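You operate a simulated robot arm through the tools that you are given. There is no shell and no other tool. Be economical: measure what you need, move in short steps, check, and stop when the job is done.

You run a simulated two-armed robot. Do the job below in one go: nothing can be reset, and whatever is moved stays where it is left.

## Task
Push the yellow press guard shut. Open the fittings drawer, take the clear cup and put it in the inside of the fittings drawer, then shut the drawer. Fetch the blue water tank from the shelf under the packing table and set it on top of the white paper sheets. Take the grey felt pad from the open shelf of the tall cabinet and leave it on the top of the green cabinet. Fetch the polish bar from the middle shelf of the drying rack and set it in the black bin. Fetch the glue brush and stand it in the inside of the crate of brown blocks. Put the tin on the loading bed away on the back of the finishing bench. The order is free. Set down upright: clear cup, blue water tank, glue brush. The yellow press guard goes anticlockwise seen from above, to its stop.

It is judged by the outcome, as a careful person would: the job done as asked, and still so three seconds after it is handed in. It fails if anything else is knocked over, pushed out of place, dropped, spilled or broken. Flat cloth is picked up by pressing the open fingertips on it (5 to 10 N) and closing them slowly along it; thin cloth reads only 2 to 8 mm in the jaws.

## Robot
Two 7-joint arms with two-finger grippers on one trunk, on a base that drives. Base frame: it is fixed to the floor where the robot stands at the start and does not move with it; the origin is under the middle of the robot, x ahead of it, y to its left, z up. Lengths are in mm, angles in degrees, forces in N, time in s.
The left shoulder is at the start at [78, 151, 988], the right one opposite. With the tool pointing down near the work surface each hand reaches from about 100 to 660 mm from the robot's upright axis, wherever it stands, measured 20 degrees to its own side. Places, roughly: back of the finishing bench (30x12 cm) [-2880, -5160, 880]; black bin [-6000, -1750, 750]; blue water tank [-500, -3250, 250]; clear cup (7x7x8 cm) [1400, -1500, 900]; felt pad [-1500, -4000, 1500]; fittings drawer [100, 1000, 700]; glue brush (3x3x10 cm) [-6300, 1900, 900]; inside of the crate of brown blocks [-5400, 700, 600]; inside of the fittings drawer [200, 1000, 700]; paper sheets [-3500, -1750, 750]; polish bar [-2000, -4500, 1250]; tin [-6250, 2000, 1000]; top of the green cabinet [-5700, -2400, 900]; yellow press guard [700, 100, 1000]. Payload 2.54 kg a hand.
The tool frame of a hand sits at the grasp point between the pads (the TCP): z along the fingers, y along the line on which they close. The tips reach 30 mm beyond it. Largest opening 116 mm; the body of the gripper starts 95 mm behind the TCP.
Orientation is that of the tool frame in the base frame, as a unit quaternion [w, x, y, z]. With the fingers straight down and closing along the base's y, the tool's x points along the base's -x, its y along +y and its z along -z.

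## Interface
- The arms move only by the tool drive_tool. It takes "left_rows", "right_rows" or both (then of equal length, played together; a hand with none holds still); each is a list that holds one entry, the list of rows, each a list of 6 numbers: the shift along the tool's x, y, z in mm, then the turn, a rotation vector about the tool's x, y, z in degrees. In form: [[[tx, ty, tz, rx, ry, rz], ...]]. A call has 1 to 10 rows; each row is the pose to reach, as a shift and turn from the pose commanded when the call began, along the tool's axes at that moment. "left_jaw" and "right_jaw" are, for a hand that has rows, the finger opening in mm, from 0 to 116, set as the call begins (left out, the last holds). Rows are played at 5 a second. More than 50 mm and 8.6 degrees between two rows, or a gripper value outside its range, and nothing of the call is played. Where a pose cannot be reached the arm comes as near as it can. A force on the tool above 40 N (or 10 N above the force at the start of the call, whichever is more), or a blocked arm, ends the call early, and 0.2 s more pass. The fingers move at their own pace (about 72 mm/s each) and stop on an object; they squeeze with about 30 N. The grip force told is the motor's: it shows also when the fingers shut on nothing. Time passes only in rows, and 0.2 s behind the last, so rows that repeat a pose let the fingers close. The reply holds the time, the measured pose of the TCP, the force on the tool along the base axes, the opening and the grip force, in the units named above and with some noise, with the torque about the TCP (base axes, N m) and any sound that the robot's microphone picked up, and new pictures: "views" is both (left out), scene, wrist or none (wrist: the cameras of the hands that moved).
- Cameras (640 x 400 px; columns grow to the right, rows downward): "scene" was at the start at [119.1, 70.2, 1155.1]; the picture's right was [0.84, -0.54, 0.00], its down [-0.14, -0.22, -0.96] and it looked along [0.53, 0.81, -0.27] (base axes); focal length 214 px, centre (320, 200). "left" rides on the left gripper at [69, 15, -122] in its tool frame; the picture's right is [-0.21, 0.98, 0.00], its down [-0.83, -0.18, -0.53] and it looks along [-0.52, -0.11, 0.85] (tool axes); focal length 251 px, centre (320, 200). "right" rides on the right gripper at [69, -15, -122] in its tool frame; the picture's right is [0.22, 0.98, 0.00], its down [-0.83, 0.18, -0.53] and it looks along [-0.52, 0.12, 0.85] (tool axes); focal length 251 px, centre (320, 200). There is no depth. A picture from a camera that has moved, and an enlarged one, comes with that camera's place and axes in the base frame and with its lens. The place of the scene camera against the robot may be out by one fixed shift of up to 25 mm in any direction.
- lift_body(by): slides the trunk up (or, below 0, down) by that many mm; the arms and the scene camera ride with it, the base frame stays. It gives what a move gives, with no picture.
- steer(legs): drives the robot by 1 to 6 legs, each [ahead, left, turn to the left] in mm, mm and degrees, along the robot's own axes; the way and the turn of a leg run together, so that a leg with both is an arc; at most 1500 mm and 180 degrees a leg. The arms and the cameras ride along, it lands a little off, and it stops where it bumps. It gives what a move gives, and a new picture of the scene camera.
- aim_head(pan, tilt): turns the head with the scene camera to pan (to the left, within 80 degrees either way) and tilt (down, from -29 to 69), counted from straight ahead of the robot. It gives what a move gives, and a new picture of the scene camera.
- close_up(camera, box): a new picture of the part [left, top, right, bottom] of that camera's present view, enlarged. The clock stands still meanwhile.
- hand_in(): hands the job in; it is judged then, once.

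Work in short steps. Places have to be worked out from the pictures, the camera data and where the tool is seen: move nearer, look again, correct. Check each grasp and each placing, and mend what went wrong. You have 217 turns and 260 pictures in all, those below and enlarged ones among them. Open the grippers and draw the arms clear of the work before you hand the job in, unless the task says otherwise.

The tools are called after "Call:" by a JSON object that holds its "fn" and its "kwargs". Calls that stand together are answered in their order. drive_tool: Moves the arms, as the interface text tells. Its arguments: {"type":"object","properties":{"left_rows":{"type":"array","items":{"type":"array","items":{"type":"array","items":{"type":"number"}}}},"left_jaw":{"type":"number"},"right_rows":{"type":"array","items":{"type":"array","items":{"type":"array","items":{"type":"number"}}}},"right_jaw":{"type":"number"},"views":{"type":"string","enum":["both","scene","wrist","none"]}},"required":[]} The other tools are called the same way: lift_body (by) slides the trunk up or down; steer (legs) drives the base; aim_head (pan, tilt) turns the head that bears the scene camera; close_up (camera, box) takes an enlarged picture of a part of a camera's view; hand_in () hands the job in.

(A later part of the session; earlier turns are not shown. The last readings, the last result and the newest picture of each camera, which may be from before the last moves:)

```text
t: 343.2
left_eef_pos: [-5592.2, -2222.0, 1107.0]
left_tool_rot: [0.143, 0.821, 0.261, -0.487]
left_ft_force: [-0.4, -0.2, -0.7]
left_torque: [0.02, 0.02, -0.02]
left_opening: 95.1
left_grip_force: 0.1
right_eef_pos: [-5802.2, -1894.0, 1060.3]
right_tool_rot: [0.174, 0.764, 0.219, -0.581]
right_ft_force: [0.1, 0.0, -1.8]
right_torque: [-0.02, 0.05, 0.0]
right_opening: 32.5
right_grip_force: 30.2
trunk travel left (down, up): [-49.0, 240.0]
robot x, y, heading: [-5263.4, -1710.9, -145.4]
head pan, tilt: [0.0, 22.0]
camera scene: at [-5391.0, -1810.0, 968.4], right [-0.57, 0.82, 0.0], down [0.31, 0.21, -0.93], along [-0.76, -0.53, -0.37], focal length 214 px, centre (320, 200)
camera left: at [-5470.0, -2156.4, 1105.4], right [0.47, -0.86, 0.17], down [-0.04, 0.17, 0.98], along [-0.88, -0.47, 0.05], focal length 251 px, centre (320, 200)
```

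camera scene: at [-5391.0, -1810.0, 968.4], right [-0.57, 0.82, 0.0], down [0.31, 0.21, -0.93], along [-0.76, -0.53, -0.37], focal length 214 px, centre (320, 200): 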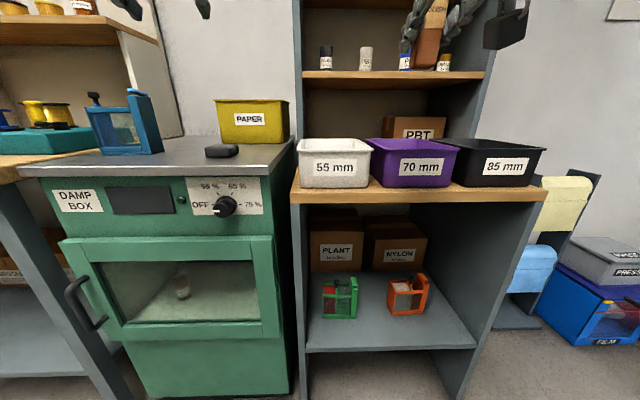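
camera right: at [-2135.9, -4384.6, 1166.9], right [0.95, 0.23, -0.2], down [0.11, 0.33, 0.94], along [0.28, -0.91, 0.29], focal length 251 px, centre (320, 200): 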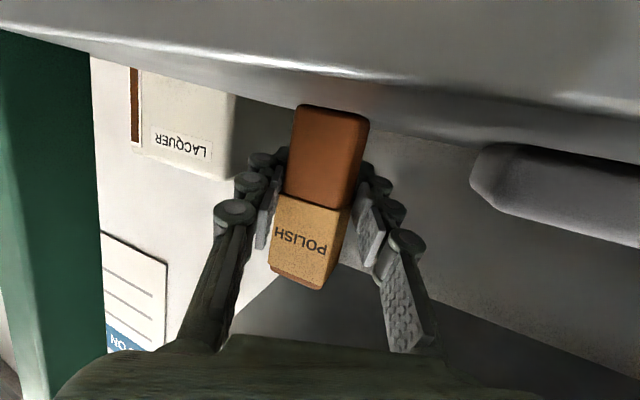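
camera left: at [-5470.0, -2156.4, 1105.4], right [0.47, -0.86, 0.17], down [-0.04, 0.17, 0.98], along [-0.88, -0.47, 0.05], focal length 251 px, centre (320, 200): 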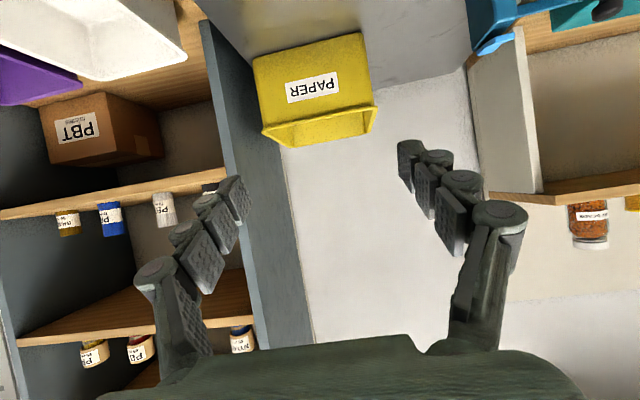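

The pad lies on the green cabinet. Next the polish bar: I turn the right hand to point straight down (bar lying flat), before moving over the black bin.

Call:
{"fn": "drive_tool", "kwargs": {"right_rows": [[[-2, 0, -5, 0, 8.3, 0], [-4, 0, -10, 0, 16.7, 0], [-6, 0, -15, 0, 25, 0], [-8, 0, -20, 0, 33.3, 0], [-11, 0, -26, 0, 41.7, 0], [-13, 0, -31, 0, 50, 0], [-15, 0, -36, 0, 58.3, 0], [-17, 0, -41, 0, 66.7, 0], [-19, 0, -46, 0, 75, 0]]], "views": "none"}}

Call:
{"fn": "steer", "kwargs": {"legs": [[60, -240, 0]]}}

Call:
{"fn": "close_up", "kwargs": {"camera": "right", "box": [0, 0, 640, 400]}}

```text
t: 345.2
left_eef_pos: [-5595.5, -2222.3, 1105.4]
left_tool_rot: [0.144, 0.822, 0.261, -0.486]
left_ft_force: [-0.3, 0.7, 1.3]
left_torque: [-0.01, -0.03, 0.04]
left_opening: 95.2
left_grip_force: 0.0
right_eef_pos: [-5765.2, -1858.6, 1057.1]
right_tool_rot: [0.007, 0.96, 0.279, 0.004]
right_ft_force: [0.5, 0.4, -1.3]
right_torque: [-0.06, -0.02, 0.01]
right_opening: 32.6
right_grip_force: 30.6
right hand out of reach, approached as far as the arm can: row 9
trunk travel left (down, up): [-49.0, 240.0]
robot x, y, heading: [-5258.8, -1710.0, -145.7]
head pan, tilt: [0.0, 22.0]
```

```text
t: 348.1
left_eef_pos: [-5779.3, -2063.0, 1106.2]
left_tool_rot: [0.144, 0.821, 0.262, -0.486]
left_ft_force: [0.1, 0.1, 0.5]
left_torque: [-0.01, 0.03, -0.01]
left_opening: 95.2
left_grip_force: 0.1
right_eef_pos: [-5947.4, -1698.4, 1057.6]
right_tool_rot: [0.005, 0.96, 0.278, 0.004]
right_ft_force: [0.0, -0.6, -2.0]
right_torque: [0.03, 0.02, -0.03]
right_opening: 32.6
right_grip_force: 30.1
trunk travel left (down, up): [-49.0, 240.0]
robot x, y, heading: [-5443.5, -1548.1, -145.4]
head pan, tilt: [0.0, 22.0]
camera scene: at [-5575.5, -1649.1, 968.3], right [-0.57, 0.82, 0.0], down [0.31, 0.21, -0.93], along [-0.76, -0.53, -0.37], focal length 214 px, centre (320, 200)
```

scene: 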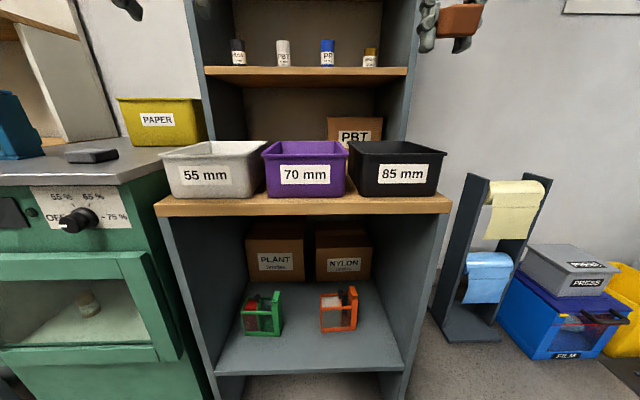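

```text
1.00 times, centred on (320, 200) of right (not enlarged: the box is as wide or as high as the picture)
camera zoom: at [-5898.5, -1647.4, 1179.6], right [0.7, -0.71, 0.01], down [-0.61, -0.59, 0.53], along [-0.37, -0.38, -0.85], focal length 251 px, centre (320, 200)
```

zoom: 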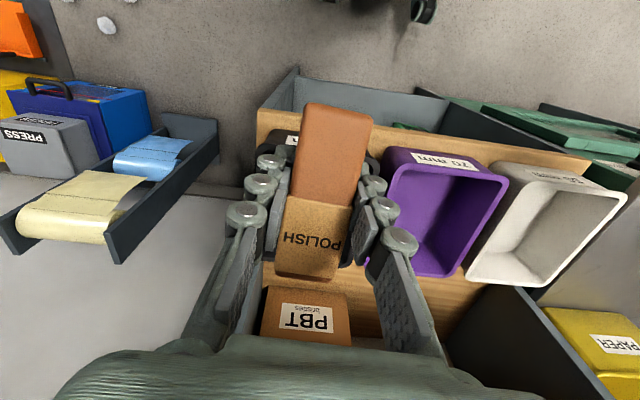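

The black bin's centre is about [-6024, -1780], 113 mm ahead and 28 left of the hand. I drive there.

Call:
{"fn": "steer", "kwargs": {"legs": [[113, 28, 0]]}}

Call:
{"fn": "close_up", "kwargs": {"camera": "right", "box": [0, 0, 640, 400]}}

```text
t: 349.3
left_eef_pos: [-5855.5, -2148.3, 1105.9]
left_tool_rot: [0.143, 0.821, 0.262, -0.486]
left_ft_force: [0.1, -0.2, -0.1]
left_torque: [-0.03, -0.03, 0.0]
left_opening: 94.7
left_grip_force: 0.0
right_eef_pos: [-6025.1, -1784.4, 1056.8]
right_tool_rot: [0.005, 0.961, 0.277, 0.005]
right_ft_force: [0.1, 0.8, -1.2]
right_torque: [0.01, -0.02, 0.01]
right_opening: 32.7
right_grip_force: 30.1
trunk travel left (down, up): [-49.0, 240.0]
robot x, y, heading: [-5518.4, -1633.8, -145.4]
head pan, tilt: [0.0, 22.0]
camera scene: at [-5652.3, -1735.6, 968.3], right [-0.57, 0.82, 0.0], down [0.31, 0.21, -0.93], along [-0.76, -0.53, -0.38], focal length 214 px, centre (320, 200)
```

scene: 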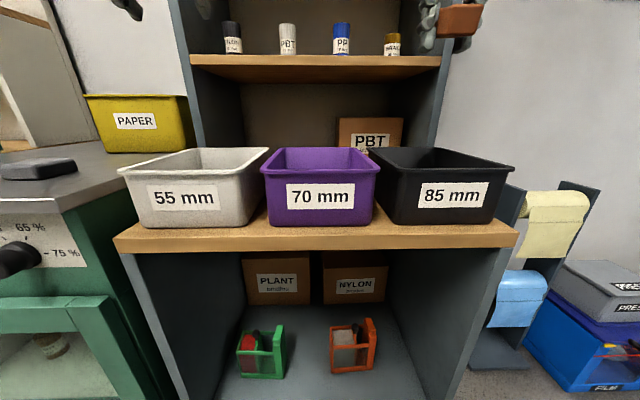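

```text
1.00 times, centred on (320, 200) of right (not enlarged: the box is as wide or as high as the picture)
camera zoom: at [-5975.3, -1733.8, 1179.4], right [0.7, -0.71, 0.01], down [-0.61, -0.59, 0.53], along [-0.37, -0.38, -0.85], focal length 251 px, centre (320, 200)
```

zoom: 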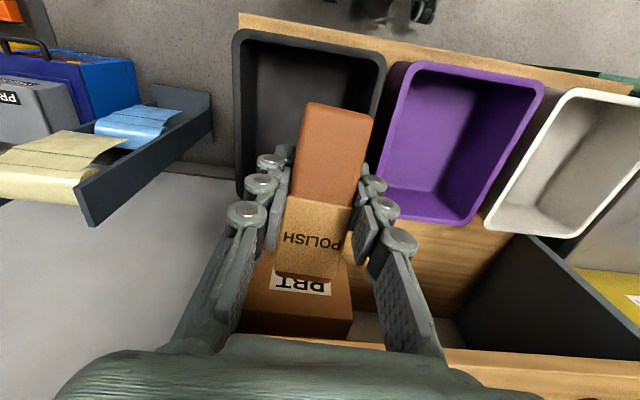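

The bin lies right under the hand (about 11 mm to the right). I lower to just inside the rim.

Call:
{"fn": "drive_tool", "kwargs": {"right_rows": [[[0, -5, 40, 0, 0, 0], [0, -11, 80, 0, 0, 0], [0, -11, 120, 0, 0, 0], [0, -11, 155, 0, 0, 0]]], "views": "wrist"}}

```text
t: 350.3
left_eef_pos: [-5856.3, -2148.5, 1105.9]
left_tool_rot: [0.143, 0.821, 0.262, -0.486]
left_ft_force: [-0.2, -0.4, 0.3]
left_torque: [0.03, 0.01, -0.01]
left_opening: 95.1
left_grip_force: 0.0
right_eef_pos: [-6029.0, -1775.9, 902.6]
right_tool_rot: [0.006, 0.961, 0.277, 0.003]
right_ft_force: [-0.3, 0.1, -1.0]
right_torque: [0.02, 0.02, 0.02]
right_opening: 32.4
right_grip_force: 29.8
trunk travel left (down, up): [-49.0, 240.0]
robot x, y, heading: [-5519.0, -1637.6, -145.4]
head pan, tilt: [0.0, 22.0]
camera right: at [-5979.5, -1724.7, 1024.0], right [0.7, -0.71, 0.01], down [-0.61, -0.59, 0.53], along [-0.37, -0.38, -0.85], focal length 251 px, centre (320, 200)
```

right: 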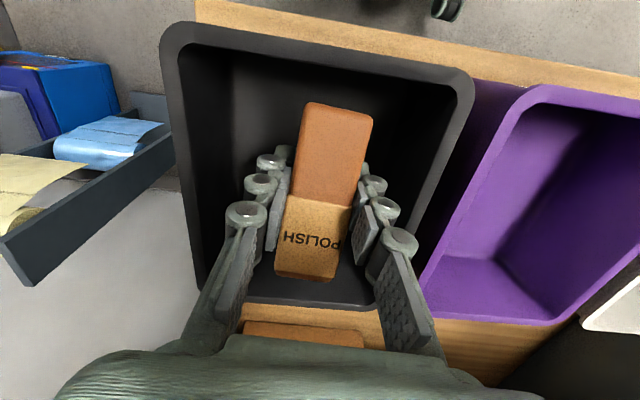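

Centred inside the bin. I go down until touch.

Call:
{"fn": "drive_tool", "kwargs": {"right_rows": [[[0, 0, 25, 0, 0, 0], [0, 0, 45, 0, 0, 0], [0, 0, 55, 0, 0, 0], [0, 0, 63, 0, 0, 0], [0, 0, 71, 0, 0, 0], [0, 0, 79, 0, 0, 0], [0, 0, 87, 0, 0, 0]]], "views": "none"}}

```text
t: 351.7
left_eef_pos: [-5854.9, -2148.3, 1106.3]
left_tool_rot: [0.143, 0.821, 0.261, -0.488]
left_ft_force: [0.6, -0.4, -0.6]
left_torque: [0.01, 0.02, -0.02]
left_opening: 95.1
left_grip_force: 0.1
right_eef_pos: [-6028.4, -1777.2, 833.5]
right_tool_rot: [0.01, 0.96, 0.278, -0.004]
right_ft_force: [4.2, 2.9, 14.3]
right_torque: [0.42, -0.03, -0.02]
right_opening: 32.3
right_grip_force: 30.1
trunk travel left (down, up): [-49.0, 240.0]
robot x, y, heading: [-5518.8, -1636.9, -145.3]
head pan, tilt: [0.0, 22.0]
stopped in row 6 (right hand): the force on the tool passed its limit at 46 N (the readings are from after the stop); the commanded pose is now the measured one
```

Contact with the bin floor at z 833. I release and rise.

Call:
{"fn": "drive_tool", "kwargs": {"right_rows": [[[0, 0, -2, 0, 0, 0], [0, 0, -2, 0, 0, 0]]], "right_jaw": 60, "views": "none"}}

Call:
{"fn": "drive_tool", "kwargs": {"right_rows": [[[0, 0, -45, 0, 0, 0], [0, 0, -90, 0, 0, 0], [0, 0, -135, 0, 0, 0], [0, 0, -180, 0, 0, 0]]], "views": "wrist"}}

```text
t: 352.3
left_eef_pos: [-5855.3, -2148.3, 1106.1]
left_tool_rot: [0.142, 0.822, 0.261, -0.486]
left_ft_force: [0.3, -0.8, 0.0]
left_torque: [-0.01, -0.02, 0.01]
left_opening: 94.7
left_grip_force: 0.0
right_eef_pos: [-6029.4, -1777.2, 832.4]
right_tool_rot: [0.009, 0.961, 0.277, -0.002]
right_ft_force: [-0.1, -0.9, 1.2]
right_torque: [0.01, 0.01, 0.01]
right_opening: 59.9
right_grip_force: 0.0
trunk travel left (down, up): [-49.0, 240.0]
robot x, y, heading: [-5519.4, -1635.4, -145.5]
head pan, tilt: [0.0, 22.0]
```

```text
t: 353.3
left_eef_pos: [-5854.7, -2149.4, 1106.9]
left_tool_rot: [0.143, 0.821, 0.261, -0.487]
left_ft_force: [0.5, -0.9, -0.8]
left_torque: [-0.03, 0.03, 0.02]
left_opening: 95.1
left_grip_force: 0.0
right_eef_pos: [-6029.2, -1773.9, 1016.1]
right_tool_rot: [0.009, 0.961, 0.278, -0.003]
right_ft_force: [0.3, 0.2, -0.5]
right_torque: [0.0, -0.03, -0.01]
right_opening: 60.0
right_grip_force: 0.0
trunk travel left (down, up): [-49.0, 240.0]
robot x, y, heading: [-5521.5, -1637.3, -145.5]
head pan, tilt: [0.0, 22.0]
camera right: at [-5977.9, -1721.4, 1136.0], right [0.7, -0.71, 0.01], down [-0.6, -0.58, 0.55], along [-0.38, -0.39, -0.84], focal length 251 px, centre (320, 200)
```

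right: 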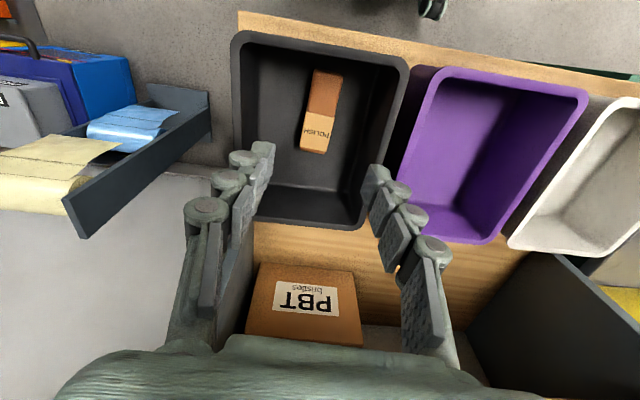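

The bar lies in the black bin. I back away and turn toward the loading bed at the far north-west, raising the trunk.

Call:
{"fn": "steer", "kwargs": {"legs": [[-450, 0, 0], [0, 0, -110]]}}

Call:
{"fn": "lift_body", "kwargs": {"by": 176}}

Call:
{"fn": "aim_head", "kwargs": {"pan": 0, "tilt": 12}}

```text
t: 360.7
left_eef_pos: [-5518.2, -891.5, 1105.3]
left_tool_rot: [-0.315, 0.687, -0.52, -0.397]
left_ft_force: [-1.0, 0.0, 1.1]
left_torque: [-0.01, 0.06, 0.0]
left_opening: 94.8
left_grip_force: 0.1
right_eef_pos: [-5106.7, -854.8, 1013.6]
right_tool_rot: [0.003, 0.781, -0.625, -0.008]
right_ft_force: [-0.1, -0.4, -0.6]
right_torque: [-0.02, 0.03, 0.0]
right_opening: 60.3
right_grip_force: 0.0
trunk travel left (down, up): [-49.0, 240.0]
robot x, y, heading: [-5146.0, -1378.6, 104.9]
head pan, tilt: [0.0, 22.0]
camera scene: at [-5189.4, -1233.0, 968.4], right [0.97, 0.26, 0.0], down [0.1, -0.36, -0.93], along [-0.24, 0.9, -0.37], focal length 214 px, centre (320, 200)
```

scene: 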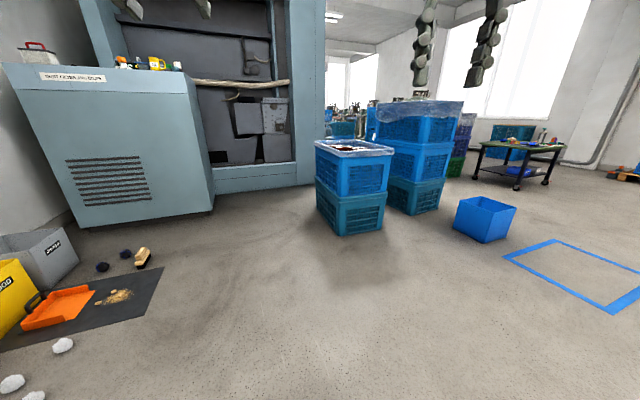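

```text
t: 362.7
left_eef_pos: [-5519.5, -891.7, 1281.8]
left_tool_rot: [-0.315, 0.687, -0.52, -0.397]
left_ft_force: [0.1, 0.3, -0.2]
left_torque: [-0.01, 0.03, -0.01]
left_opening: 95.0
left_grip_force: 0.0
right_eef_pos: [-5107.9, -853.3, 1190.1]
right_tool_rot: [0.003, 0.78, -0.625, -0.008]
right_ft_force: [-0.5, 0.1, -0.3]
right_torque: [0.01, 0.01, 0.05]
right_opening: 59.9
right_grip_force: 0.2
trunk travel left (down, up): [-225.0, 64.0]
robot x, y, heading: [-5147.6, -1380.3, 105.0]
head pan, tilt: [0.0, 22.0]
```

```text
t: 363.4
left_eef_pos: [-5518.4, -893.1, 1281.8]
left_tool_rot: [-0.315, 0.687, -0.52, -0.397]
left_ft_force: [-0.6, 0.0, -0.2]
left_torque: [0.0, 0.01, 0.01]
left_opening: 94.9
left_grip_force: 0.1
right_eef_pos: [-5107.5, -853.2, 1189.7]
right_tool_rot: [0.004, 0.781, -0.625, -0.007]
right_ft_force: [0.2, 0.0, 0.4]
right_torque: [0.04, -0.01, -0.01]
right_opening: 60.1
right_grip_force: 0.0
trunk travel left (down, up): [-225.0, 64.0]
robot x, y, heading: [-5147.8, -1381.9, 104.7]
head pan, tilt: [0.0, 12.0]
camera scene: at [-5189.5, -1232.6, 1160.6], right [0.97, 0.26, 0.0], down [0.05, -0.2, -0.98], along [-0.25, 0.94, -0.21], focal length 214 px, centre (320, 200)
```

scene: 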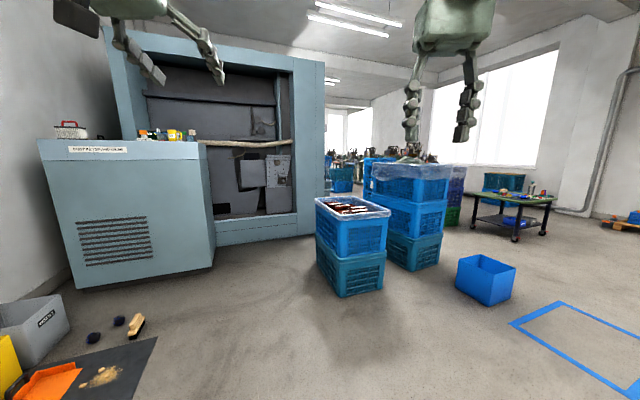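

The top blue crate with brown blocks is ahead (u≈350). The loading bed lies beyond the big machine. I drive past the crates on the left side and look.

Call:
{"fn": "steer", "kwargs": {"legs": [[870, 210, 0], [870, 210, 0]]}}

```text
t: 372.4
left_eef_pos: [-6369.5, 680.0, 1281.0]
left_tool_rot: [-0.317, 0.685, -0.523, -0.395]
left_ft_force: [-0.5, 0.0, -0.1]
left_torque: [-0.03, -0.03, 0.0]
left_opening: 94.7
left_grip_force: 0.0
right_eef_pos: [-5957.6, 715.2, 1189.3]
right_tool_rot: [0.004, 0.779, -0.628, -0.009]
right_ft_force: [-0.3, 0.1, 0.2]
right_torque: [-0.07, -0.01, 0.01]
right_opening: 60.0
right_grip_force: 0.0
trunk travel left (down, up): [-225.0, 64.0]
robot x, y, heading: [-6003.0, 188.7, 104.9]
head pan, tilt: [0.0, 12.0]
camera scene: at [-6042.9, 337.6, 1160.6], right [0.97, 0.25, 0.0], down [0.05, -0.2, -0.98], along [-0.25, 0.95, -0.21], focal length 214 px, centre (320, 200)
```

scene: 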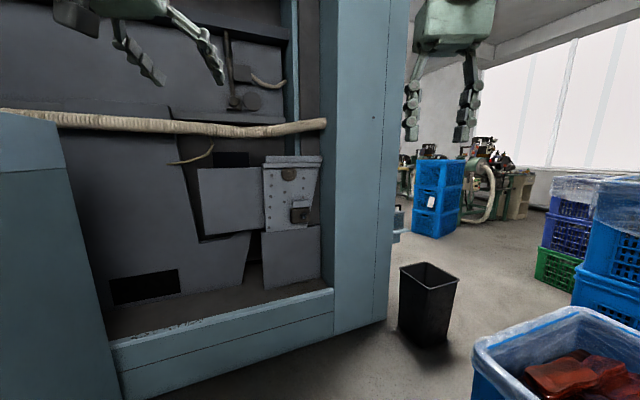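

The way between the crate, the floor bin and the machine is too narrow. I go back and round the east side of the crates.

Call:
{"fn": "steer", "kwargs": {"legs": [[-769, -212, 0], [0, 0, -86], [1004, 0, 0], [1004, 0, 0], [0, 0, 76]]}}

```text
t: 393.4
left_eef_pos: [-3963.8, 672.3, 1281.9]
left_tool_rot: [-0.353, 0.632, -0.587, -0.363]
left_ft_force: [-0.4, -1.3, 0.5]
left_torque: [0.01, -0.02, 0.0]
left_opening: 95.0
left_grip_force: 0.1
right_eef_pos: [-3553.2, 627.0, 1189.6]
right_tool_rot: [0.002, 0.714, -0.7, -0.008]
right_ft_force: [-0.2, 0.6, 0.5]
right_torque: [0.01, 0.0, -0.01]
right_opening: 60.1
right_grip_force: 0.0
trunk travel left (down, up): [-225.0, 64.0]
robot x, y, heading: [-3699.3, 122.5, 93.7]
head pan, tilt: [0.0, 12.0]
camera scene: at [-3707.3, 272.4, 1160.6], right [1.0, 0.06, 0.0], down [0.01, -0.21, -0.98], along [-0.06, 0.98, -0.21], focal length 214 px, centre (320, 200)
```

scene: 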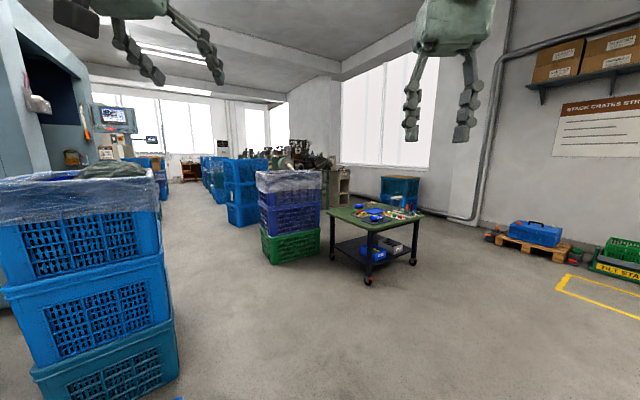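

Stack B is at left, the purple stack ahead; the machine's loading side with a monitor is beyond the gap. I move up and look into the gap.

Call:
{"fn": "steer", "kwargs": {"legs": [[1050, 0, 0], [0, 0, 65]]}}

```text
t: 401.8
left_eef_pos: [-4376.0, 1159.3, 1282.5]
left_tool_rot: [-0.101, 0.849, -0.152, -0.496]
left_ft_force: [-0.1, 0.2, 0.0]
left_torque: [0.01, -0.02, 0.01]
left_opening: 95.1
left_grip_force: 0.1
right_eef_pos: [-4164.2, 1512.8, 1189.4]
right_tool_rot: [0.006, 0.979, -0.203, -0.006]
right_ft_force: [0.3, -0.7, -0.7]
right_torque: [-0.01, -0.03, -0.01]
right_opening: 60.2
right_grip_force: 0.0
trunk travel left (down, up): [-225.0, 64.0]
robot x, y, heading: [-3762.8, 1164.7, 158.9]
head pan, tilt: [0.0, 12.0]
camera scene: at [-3913.5, 1219.9, 1160.6], right [0.36, 0.93, 0.0], down [0.19, -0.07, -0.98], along [-0.91, 0.35, -0.21], focal length 214 px, centre (320, 200)
```

scene: 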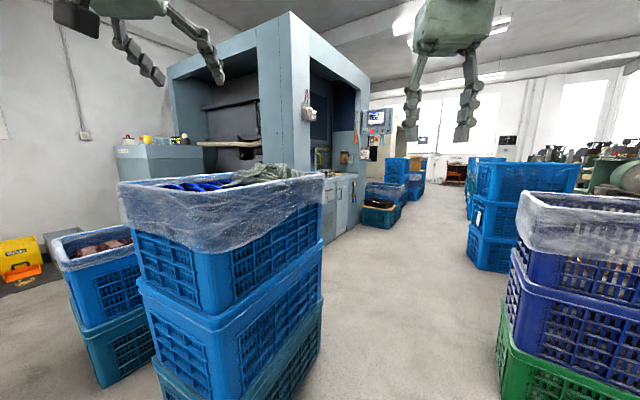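

The gap is about 920 mm wide, with crate tops near z 1000; to get elbows above them I raise trunk and both hands.

Call:
{"fn": "lift_body", "kwargs": {"by": 64}}

Call:
{"fn": "drive_tool", "kwargs": {"left_rows": [[[-11, 0, -7, 0, 0, 0], [-23, 0, -13, 0, 0, 0], [-34, 0, -20, 0, 0, 0], [-45, 0, -26, 0, 0, 0], [-57, 0, -33, 0, 0, 0], [-68, 0, -39, 0, 0, 0], [-79, 0, -46, 0, 0, 0], [-90, 0, -52, 0, 0, 0], [-102, 0, -59, 0, 0, 0], [-113, 0, -65, 0, 0, 0]]], "right_rows": [[[-6, 0, -20, 0, -7, 0], [-12, 0, -40, 0, -14, 0], [-18, 0, -60, 0, -21, 0], [-24, 0, -80, 0, -28, 0], [-30, 0, -100, 0, -35, 0], [-36, 0, -120, 0, -42, 0], [-42, 0, -140, 0, -49, 0], [-48, 0, -160, 0, -56, 0], [-54, 0, -180, 0, -63, 0], [-60, 0, -200, 0, -70, 0]]], "views": "none"}}

Call:
{"fn": "aim_head", "kwargs": {"pan": -78, "tilt": 15}}

```text
t: 402.8
left_eef_pos: [-4375.5, 1159.1, 1346.2]
left_tool_rot: [-0.101, 0.848, -0.153, -0.497]
left_ft_force: [-0.8, -0.1, -0.2]
left_torque: [-0.01, -0.03, 0.0]
left_opening: 95.4
left_grip_force: 0.1
right_eef_pos: [-4164.2, 1513.5, 1253.1]
right_tool_rot: [0.007, 0.979, -0.203, -0.006]
right_ft_force: [-0.3, 0.7, -0.5]
right_torque: [-0.03, -0.01, 0.01]
right_opening: 60.0
right_grip_force: 0.0
trunk travel left (down, up): [-289.0, 0.0]
robot x, y, heading: [-3762.3, 1170.9, 158.8]
head pan, tilt: [0.0, 12.0]
```

```text
t: 405.0
left_eef_pos: [-4376.7, 1154.6, 1474.7]
left_tool_rot: [-0.101, 0.849, -0.152, -0.496]
left_ft_force: [0.1, 0.3, 0.6]
left_torque: [0.01, 0.0, 0.0]
left_opening: 95.1
left_grip_force: 0.1
right_eef_pos: [-4216.6, 1539.3, 1454.2]
right_tool_rot: [-0.111, 0.798, -0.171, -0.568]
right_ft_force: [-0.4, -0.6, -0.3]
right_torque: [-0.03, 0.0, -0.02]
right_opening: 59.9
right_grip_force: 0.1
trunk travel left (down, up): [-289.0, 0.0]
robot x, y, heading: [-3760.8, 1169.3, 158.8]
head pan, tilt: [0.0, 12.0]
```

```text
t: 406.5
left_eef_pos: [-4375.1, 1155.6, 1475.8]
left_tool_rot: [-0.101, 0.848, -0.152, -0.497]
left_ft_force: [-0.2, -0.3, 0.1]
left_torque: [0.0, 0.01, -0.01]
left_opening: 94.8
left_grip_force: 0.1
right_eef_pos: [-4216.0, 1538.9, 1453.6]
right_tool_rot: [-0.111, 0.798, -0.171, -0.567]
right_ft_force: [-0.5, -0.4, -0.1]
right_torque: [-0.02, 0.04, 0.01]
right_opening: 59.9
right_grip_force: 0.0
trunk travel left (down, up): [-289.0, 0.0]
robot x, y, heading: [-3761.6, 1172.3, 158.8]
head pan, tilt: [-78.0, 15.0]
camera scene: at [-3811.7, 1278.6, 1219.8], right [0.99, -0.16, 0.0], down [-0.04, -0.26, -0.97], along [0.15, 0.95, -0.26], focal length 214 px, centre (320, 200)
```

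scene: 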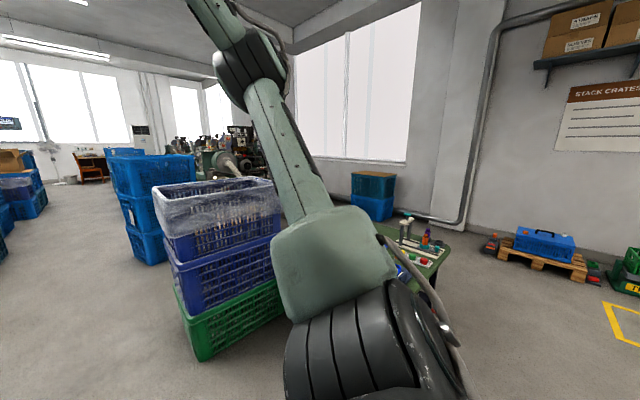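

Elbows are now above the crates. I line up with the gap's centre and drive through.

Call:
{"fn": "aim_head", "kwargs": {"pan": 0, "tilt": 15}}

Call:
{"fn": "steer", "kwargs": {"legs": [[0, 0, -12], [400, -194, 0]]}}

```text
t: 408.0
left_eef_pos: [-4376.2, 1154.9, 1476.5]
left_tool_rot: [-0.101, 0.848, -0.152, -0.497]
left_ft_force: [0.2, -0.6, -0.6]
left_torque: [0.02, -0.02, 0.0]
left_opening: 95.1
left_grip_force: 0.0
right_eef_pos: [-4215.8, 1539.7, 1453.6]
right_tool_rot: [-0.111, 0.799, -0.171, -0.566]
right_ft_force: [-0.2, 0.1, -0.4]
right_torque: [-0.01, 0.02, -0.01]
right_opening: 59.8
right_grip_force: 0.0
trunk travel left (down, up): [-289.0, 0.0]
robot x, y, heading: [-3763.7, 1170.9, 158.6]
head pan, tilt: [0.0, 15.0]
camera scene: at [-3913.6, 1220.2, 1219.8], right [0.36, 0.93, 0.0], down [0.24, -0.09, -0.97], along [-0.9, 0.35, -0.26], focal length 214 px, centre (320, 200)
```

scene: 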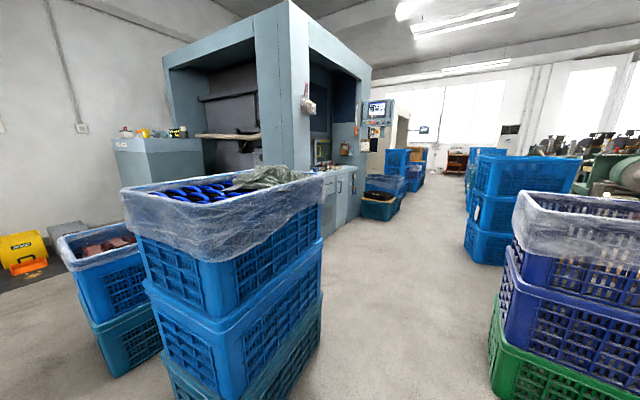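

```text
t: 411.5
left_eef_pos: [-4593.0, 1661.8, 1475.7]
left_tool_rot: [-0.153, 0.828, -0.241, -0.483]
left_ft_force: [-0.3, 0.6, 0.2]
left_torque: [-0.01, -0.02, 0.0]
left_opening: 95.1
left_grip_force: 0.0
right_eef_pos: [-4356.8, 2004.0, 1454.3]
right_tool_rot: [-0.169, 0.776, -0.253, -0.552]
right_ft_force: [0.8, -0.2, -0.7]
right_torque: [0.02, 0.01, 0.05]
right_opening: 60.0
right_grip_force: 0.0
trunk travel left (down, up): [-289.0, 0.0]
robot x, y, heading: [-3988.9, 1549.9, 146.9]
head pan, tilt: [0.0, 15.0]
camera scene: at [-4125.8, 1629.1, 1219.7], right [0.55, 0.84, 0.0], down [0.22, -0.14, -0.97], along [-0.81, 0.53, -0.26], focal length 214 px, centre (320, 200)
```

scene: 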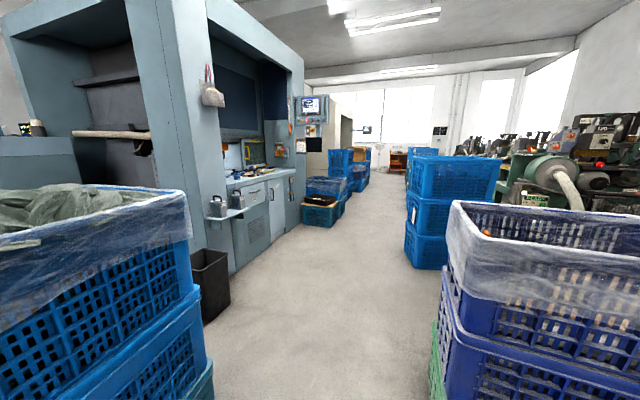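

The loading side is now visible. I zoom in on it.

Call:
{"fn": "close_up", "kwargs": {"camera": "scene", "box": [180, 90, 340, 240]}}

```text
2.67 times, centred on (260, 165) of scene
camera zoom: at [-4125.8, 1629.1, 1219.7], right [0.55, 0.84, 0.0], down [0.22, -0.14, -0.97], along [-0.81, 0.53, -0.26], focal length 572 px, centre (480, 293)
```

zoom: 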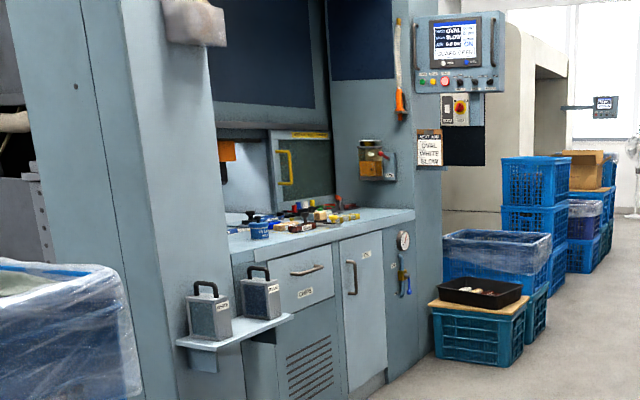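

I see the bed with pots on it, near the end of the machine. I drive through the gap to stand in front of it and turn left to face it.

Call:
{"fn": "steer", "kwargs": {"legs": [[1250, 0, 0], [600, 60, 0], [0, 0, 69]]}}

```text
t: 423.9
left_eef_pos: [-5890.4, 1989.8, 1476.8]
left_tool_rot: [0.148, 0.818, 0.272, -0.486]
left_ft_force: [-0.1, 0.7, 0.2]
left_torque: [-0.01, -0.02, 0.0]
left_opening: 94.9
left_grip_force: 0.1
right_eef_pos: [-6127.7, 2332.3, 1454.6]
right_tool_rot: [0.173, 0.783, 0.231, -0.55]
right_ft_force: [-1.2, -0.6, 0.7]
right_torque: [-0.01, 0.04, -0.01]
right_opening: 59.9
right_grip_force: 0.0
trunk travel left (down, up): [-289.0, 0.0]
robot x, y, heading: [-5570.1, 2510.8, -143.9]
head pan, tilt: [0.0, 15.0]
camera scene: at [-5701.4, 2408.8, 1219.8], right [-0.59, 0.81, 0.0], down [0.21, 0.15, -0.97], along [-0.78, -0.57, -0.26], focal length 214 px, centre (320, 200)
```

scene: 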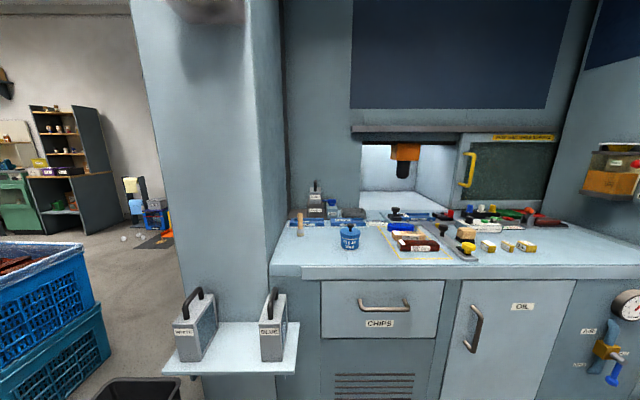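

I zoom on the objects on the bed.

Call:
{"fn": "close_up", "kwargs": {"camera": "scene", "box": [260, 170, 420, 270]}}

Call:
{"fn": "close_up", "kwargs": {"camera": "scene", "box": [400, 180, 560, 280]}}

```text
4.00 times, centred on (340, 220) of scene
camera zoom: at [-5701.4, 2408.8, 1219.8], right [-0.59, 0.81, 0.0], down [0.21, 0.15, -0.97], along [-0.78, -0.57, -0.26], focal length 858 px, centre (240, 120)
```

zoom: 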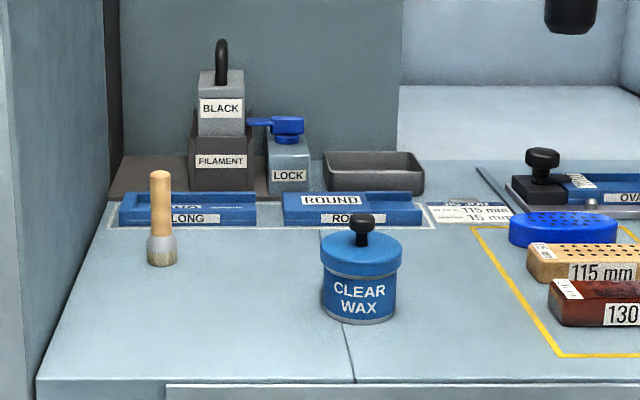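

```text
4.00 times, centred on (480, 230) of scene
camera zoom: at [-5701.4, 2408.8, 1219.8], right [-0.59, 0.81, 0.0], down [0.21, 0.15, -0.97], along [-0.78, -0.57, -0.26], focal length 858 px, centre (-320, 80)
```

zoom: 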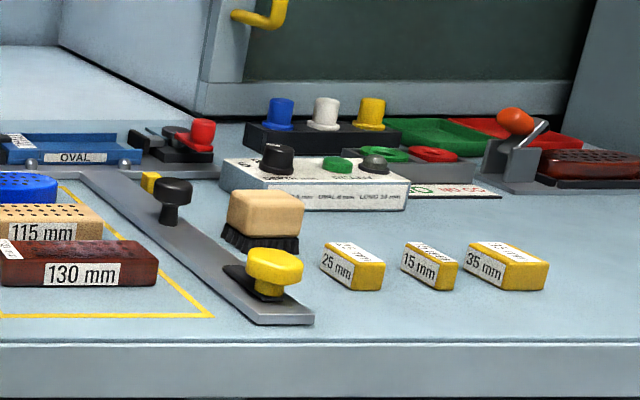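

The glue brush (wooden handle up) and the blue CLEAR WAX tin are both at the left part of the bed. I lower the trunk and bring both hands down to working height before approaching.

Call:
{"fn": "lift_body", "kwargs": {"by": -190}}

Call:
{"fn": "drive_tool", "kwargs": {"left_rows": [[[32, -16, 15, 0, 2, 0], [64, -32, 31, 0, 4, 0], [97, -48, 46, 0, 6, 0], [129, -63, 62, 0, 9, 0], [161, -79, 77, 0, 11, 0], [194, -95, 93, 0, 13, 0], [226, -110, 108, 0, 15, 0]]], "right_rows": [[[27, 0, 1, 0, 4, 0], [54, 0, 1, 0, 8, 0], [81, 0, 2, 0, 12, 0], [108, 0, 3, 0, 16, 0], [135, 0, 4, 0, 20, 0], [162, 0, 4, 0, 23, 0], [189, 0, 5, 0, 25, 0]]], "left_jaw": 70, "views": "none"}}

Call:
{"fn": "steer", "kwargs": {"legs": [[120, 0, 12]]}}

Call:
{"fn": "close_up", "kwargs": {"camera": "left", "box": [0, 0, 640, 400]}}

```text
t: 426.0
left_eef_pos: [-5891.0, 1991.3, 1286.4]
left_tool_rot: [0.149, 0.817, 0.272, -0.486]
left_ft_force: [0.2, -0.4, -0.5]
left_torque: [0.0, 0.02, -0.01]
left_opening: 94.9
left_grip_force: 0.0
right_eef_pos: [-6126.9, 2332.3, 1264.7]
right_tool_rot: [0.173, 0.783, 0.23, -0.551]
right_ft_force: [1.2, -0.4, 0.6]
right_torque: [0.0, 0.02, -0.03]
right_opening: 59.6
right_grip_force: 0.0
trunk travel left (down, up): [-99.0, 190.0]
robot x, y, heading: [-5574.2, 2512.0, -144.4]
head pan, tilt: [0.0, 15.0]
```

```text
t: 427.6
left_eef_pos: [-5947.9, 2093.2, 1037.3]
left_tool_rot: [0.112, 0.874, 0.289, -0.374]
left_ft_force: [0.0, -0.5, -0.7]
left_torque: [-0.01, -0.03, 0.01]
left_opening: 69.7
left_grip_force: 0.0
right_eef_pos: [-6077.8, 2361.9, 1083.7]
right_tool_rot: [0.119, 0.884, 0.264, -0.367]
right_ft_force: [0.3, 0.1, -0.5]
right_torque: [0.0, 0.01, 0.03]
right_opening: 60.2
right_grip_force: 0.1
trunk travel left (down, up): [-99.0, 190.0]
robot x, y, heading: [-5569.1, 2512.0, -144.2]
head pan, tilt: [0.0, 15.0]
```

```text
t: 428.8
left_eef_pos: [-5943.0, 1943.7, 1037.4]
left_tool_rot: [0.151, 0.839, 0.377, -0.361]
left_ft_force: [-1.0, 0.7, 0.2]
left_torque: [-0.02, -0.02, -0.04]
left_opening: 69.8
left_grip_force: 0.0
right_eef_pos: [-6126.1, 2180.2, 1084.3]
right_tool_rot: [0.156, 0.852, 0.352, -0.355]
right_ft_force: [-0.4, 0.8, -0.7]
right_torque: [-0.02, -0.03, 0.0]
right_opening: 60.0
right_grip_force: 0.0
trunk travel left (down, up): [-99.0, 190.0]
robot x, y, heading: [-5662.4, 2430.9, -132.1]
head pan, tilt: [0.0, 15.0]
camera scene: at [-5769.1, 2303.6, 1029.7], right [-0.74, 0.67, 0.0], down [0.17, 0.19, -0.97], along [-0.65, -0.71, -0.26], focal length 214 px, centre (320, 200)
```

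scene: 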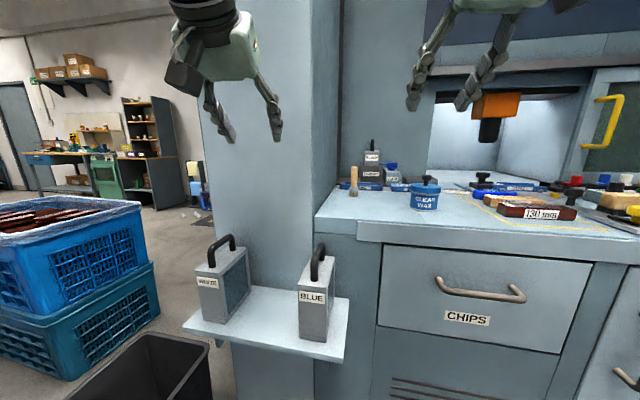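

```text
1.00 times, centred on (320, 200) of left (not enlarged: the box is as wide or as high as the picture)
camera zoom: at [-5840.4, 2033.0, 1072.8], right [0.63, -0.77, 0.13], down [-0.25, -0.03, 0.97], along [-0.74, -0.64, -0.21], focal length 251 px, centre (320, 200)
```

zoom: 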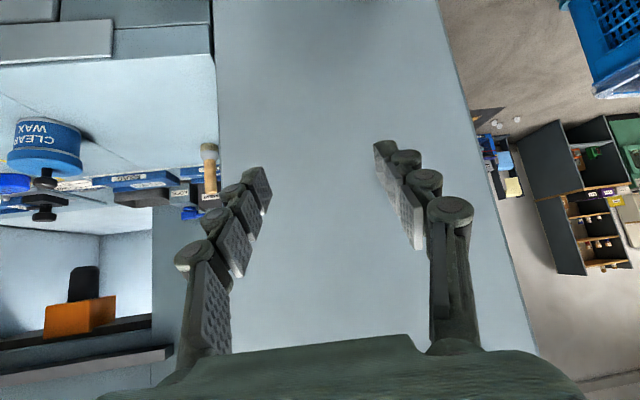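

Triangulated: brush at [-6267, 1905, centre 905], tin at [-6301, 2104, 884]. I shift right and forward so the left hand faces the brush.

Call:
{"fn": "steer", "kwargs": {"legs": [[0, -197, 0], [130, 0, 0]]}}

Call:
{"fn": "close_up", "kwargs": {"camera": "left", "box": [0, 0, 640, 400]}}

```text
t: 432.2
left_eef_pos: [-6175.7, 1979.4, 1038.2]
left_tool_rot: [0.149, 0.84, 0.376, -0.361]
left_ft_force: [-0.1, 0.8, 0.4]
left_torque: [-0.01, -0.01, 0.0]
left_opening: 70.0
left_grip_force: 0.0
right_eef_pos: [-6358.4, 2217.0, 1085.8]
right_tool_rot: [0.156, 0.852, 0.352, -0.354]
right_ft_force: [0.0, -0.7, 0.4]
right_torque: [0.02, 0.0, 0.0]
right_opening: 59.9
right_grip_force: 0.0
trunk travel left (down, up): [-99.0, 190.0]
robot x, y, heading: [-5894.6, 2466.6, -132.1]
head pan, tilt: [0.0, 15.0]
camera scene: at [-6001.4, 2339.3, 1029.7], right [-0.74, 0.67, 0.0], down [0.17, 0.19, -0.97], along [-0.65, -0.71, -0.26], focal length 214 px, centre (320, 200)
```

scene: 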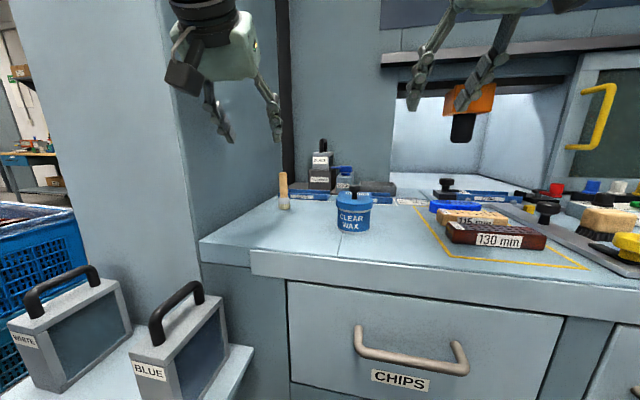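

```text
1.00 times, centred on (320, 200) of left (not enlarged: the box is as wide or as high as the picture)
camera zoom: at [-6073.1, 2068.8, 1072.8], right [0.63, -0.77, 0.13], down [-0.25, -0.03, 0.97], along [-0.74, -0.64, -0.21], focal length 251 px, centre (320, 200)
```

zoom: 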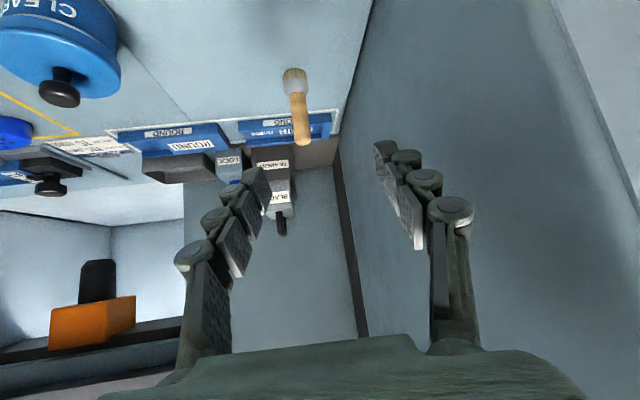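

Brush refined to [-6287, 1899, 856–944]. I move over it and lower the fingers around its handle.

Call:
{"fn": "drive_tool", "kwargs": {"left_rows": [[[-31, -9, 32, 0, 0, 0], [-62, -19, 64, 0, 0, 0], [-93, -28, 97, 0, 0, 0], [-63, -27, 125, 0, 0, 0], [-33, -26, 153, 0, 0, 0]]], "left_jaw": 66, "views": "wrist"}}

```text
t: 433.4
left_eef_pos: [-6262.0, 1878.6, 967.0]
left_tool_rot: [0.149, 0.84, 0.376, -0.363]
left_ft_force: [-1.0, 1.0, 1.7]
left_torque: [0.03, 0.09, -0.05]
left_opening: 65.9
left_grip_force: 0.1
left hand out of reach, approached as far as the arm can: row 2, 3, 4, 5
right_eef_pos: [-6357.2, 2217.1, 1085.6]
right_tool_rot: [0.155, 0.852, 0.353, -0.355]
right_ft_force: [0.2, 0.7, 0.1]
right_torque: [-0.04, 0.02, 0.0]
right_opening: 60.1
right_grip_force: 0.2
trunk travel left (down, up): [-99.0, 190.0]
robot x, y, heading: [-5894.1, 2466.8, -132.3]
head pan, tilt: [0.0, 15.0]
camera left: at [-6159.5, 1967.7, 1002.3], right [0.63, -0.77, 0.13], down [-0.24, -0.03, 0.97], along [-0.74, -0.64, -0.21], focal length 251 px, centre (320, 200)
```

left: 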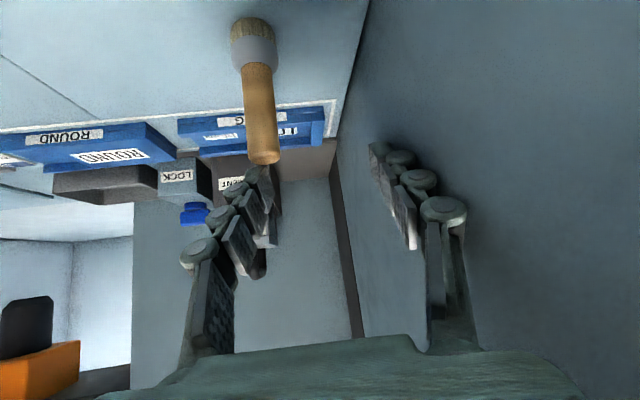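

The arm cannot go further inward; I use the trunk and base: up 25 mm, 33 mm to the right, then check.

Call:
{"fn": "lift_body", "kwargs": {"by": 25}}

Call:
{"fn": "steer", "kwargs": {"legs": [[0, -33, 0]]}}

Call:
{"fn": "close_up", "kwargs": {"camera": "left", "box": [0, 0, 640, 400]}}

```text
t: 434.1
left_eef_pos: [-6261.4, 1879.0, 991.6]
left_tool_rot: [0.15, 0.84, 0.377, -0.361]
left_ft_force: [-1.5, 1.4, 0.5]
left_torque: [-0.04, -0.03, 0.02]
left_opening: 65.4
left_grip_force: 0.1
right_eef_pos: [-6358.0, 2216.7, 1110.2]
right_tool_rot: [0.157, 0.852, 0.353, -0.355]
right_ft_force: [-0.3, 0.7, -0.4]
right_torque: [0.02, 0.0, 0.0]
right_opening: 60.0
right_grip_force: 0.0
trunk travel left (down, up): [-124.0, 165.0]
robot x, y, heading: [-5893.3, 2468.3, -132.1]
head pan, tilt: [0.0, 15.0]
```

```text
t: 435.1
left_eef_pos: [-6285.8, 1900.5, 991.1]
left_tool_rot: [0.149, 0.84, 0.376, -0.361]
left_ft_force: [-0.1, 0.6, -0.2]
left_torque: [-0.01, -0.02, 0.0]
left_opening: 66.0
left_grip_force: 0.1
right_eef_pos: [-6382.6, 2240.3, 1109.2]
right_tool_rot: [0.157, 0.852, 0.353, -0.354]
right_ft_force: [-0.1, 0.0, 0.3]
right_torque: [0.01, -0.02, 0.0]
right_opening: 60.0
right_grip_force: 0.0
trunk travel left (down, up): [-124.0, 165.0]
robot x, y, heading: [-5916.6, 2485.1, -132.5]
head pan, tilt: [0.0, 15.0]
camera scene: at [-6025.7, 2361.7, 1054.8], right [-0.74, 0.67, 0.0], down [0.17, 0.19, -0.97], along [-0.65, -0.71, -0.26], focal length 214 px, centre (320, 200)
```

scene: 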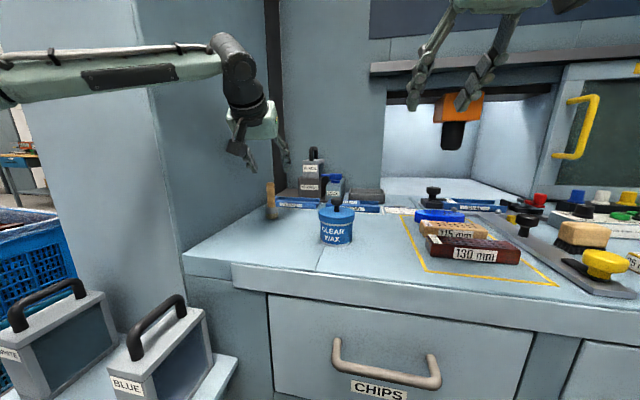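

```text
1.00 times, centred on (320, 200) of left (not enlarged: the box is as wide or as high as the picture)
camera zoom: at [-6183.8, 1989.4, 1026.3], right [0.63, -0.77, 0.13], down [-0.25, -0.03, 0.97], along [-0.74, -0.64, -0.21], focal length 251 px, centre (320, 200)
```

zoom: 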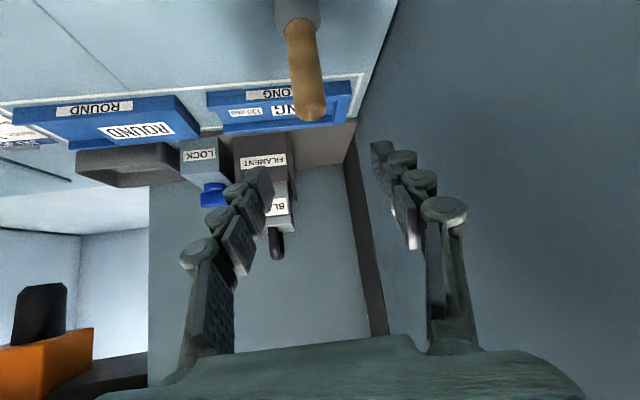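

The brush top is exactly under the TCP. I lower the trunk by 76 mm and close on the handle.

Call:
{"fn": "lift_body", "kwargs": {"by": -76}}

Call:
{"fn": "drive_tool", "kwargs": {"left_rows": [[[0, 0, 0, 0, 0, 0], [0, 0, 0, 0, 0, 0], [0, 0, 0, 0, 0, 0], [0, 0, 0, 0, 0, 0]]], "left_jaw": 0, "views": "wrist"}}

```text
t: 436.3
left_eef_pos: [-6286.3, 1900.8, 914.6]
left_tool_rot: [0.15, 0.84, 0.377, -0.36]
left_ft_force: [0.6, 0.0, -1.0]
left_torque: [0.03, -0.01, 0.01]
left_opening: 66.2
left_grip_force: 0.0
right_eef_pos: [-6381.4, 2240.1, 1035.3]
right_tool_rot: [0.156, 0.852, 0.352, -0.355]
right_ft_force: [0.0, 0.1, -0.2]
right_torque: [0.0, -0.03, -0.02]
right_opening: 60.0
right_grip_force: 0.1
trunk travel left (down, up): [-48.0, 241.0]
robot x, y, heading: [-5915.4, 2486.8, -132.3]
head pan, tilt: [0.0, 15.0]
```

```text
t: 437.3
left_eef_pos: [-6285.7, 1900.7, 914.1]
left_tool_rot: [0.15, 0.84, 0.377, -0.361]
left_ft_force: [-0.3, -1.1, 1.0]
left_torque: [0.0, -0.06, 0.02]
left_opening: 17.7
left_grip_force: 30.1
right_eef_pos: [-6381.3, 2239.2, 1033.9]
right_tool_rot: [0.156, 0.852, 0.352, -0.356]
right_ft_force: [-0.8, -0.1, -0.5]
right_torque: [0.05, 0.02, -0.02]
right_opening: 60.0
right_grip_force: 0.1
trunk travel left (down, up): [-48.0, 241.0]
robot x, y, heading: [-5914.1, 2489.1, -132.4]
head pan, tilt: [0.0, 15.0]
camera left: at [-6183.7, 1989.3, 950.4], right [0.63, -0.77, 0.13], down [-0.25, -0.03, 0.97], along [-0.74, -0.64, -0.21], focal length 251 px, centre (320, 200)
```

left: 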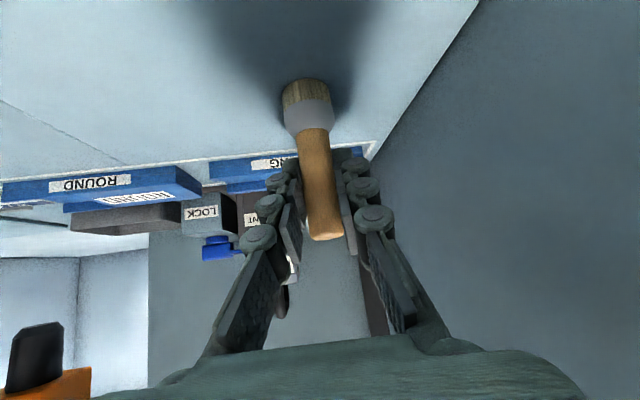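

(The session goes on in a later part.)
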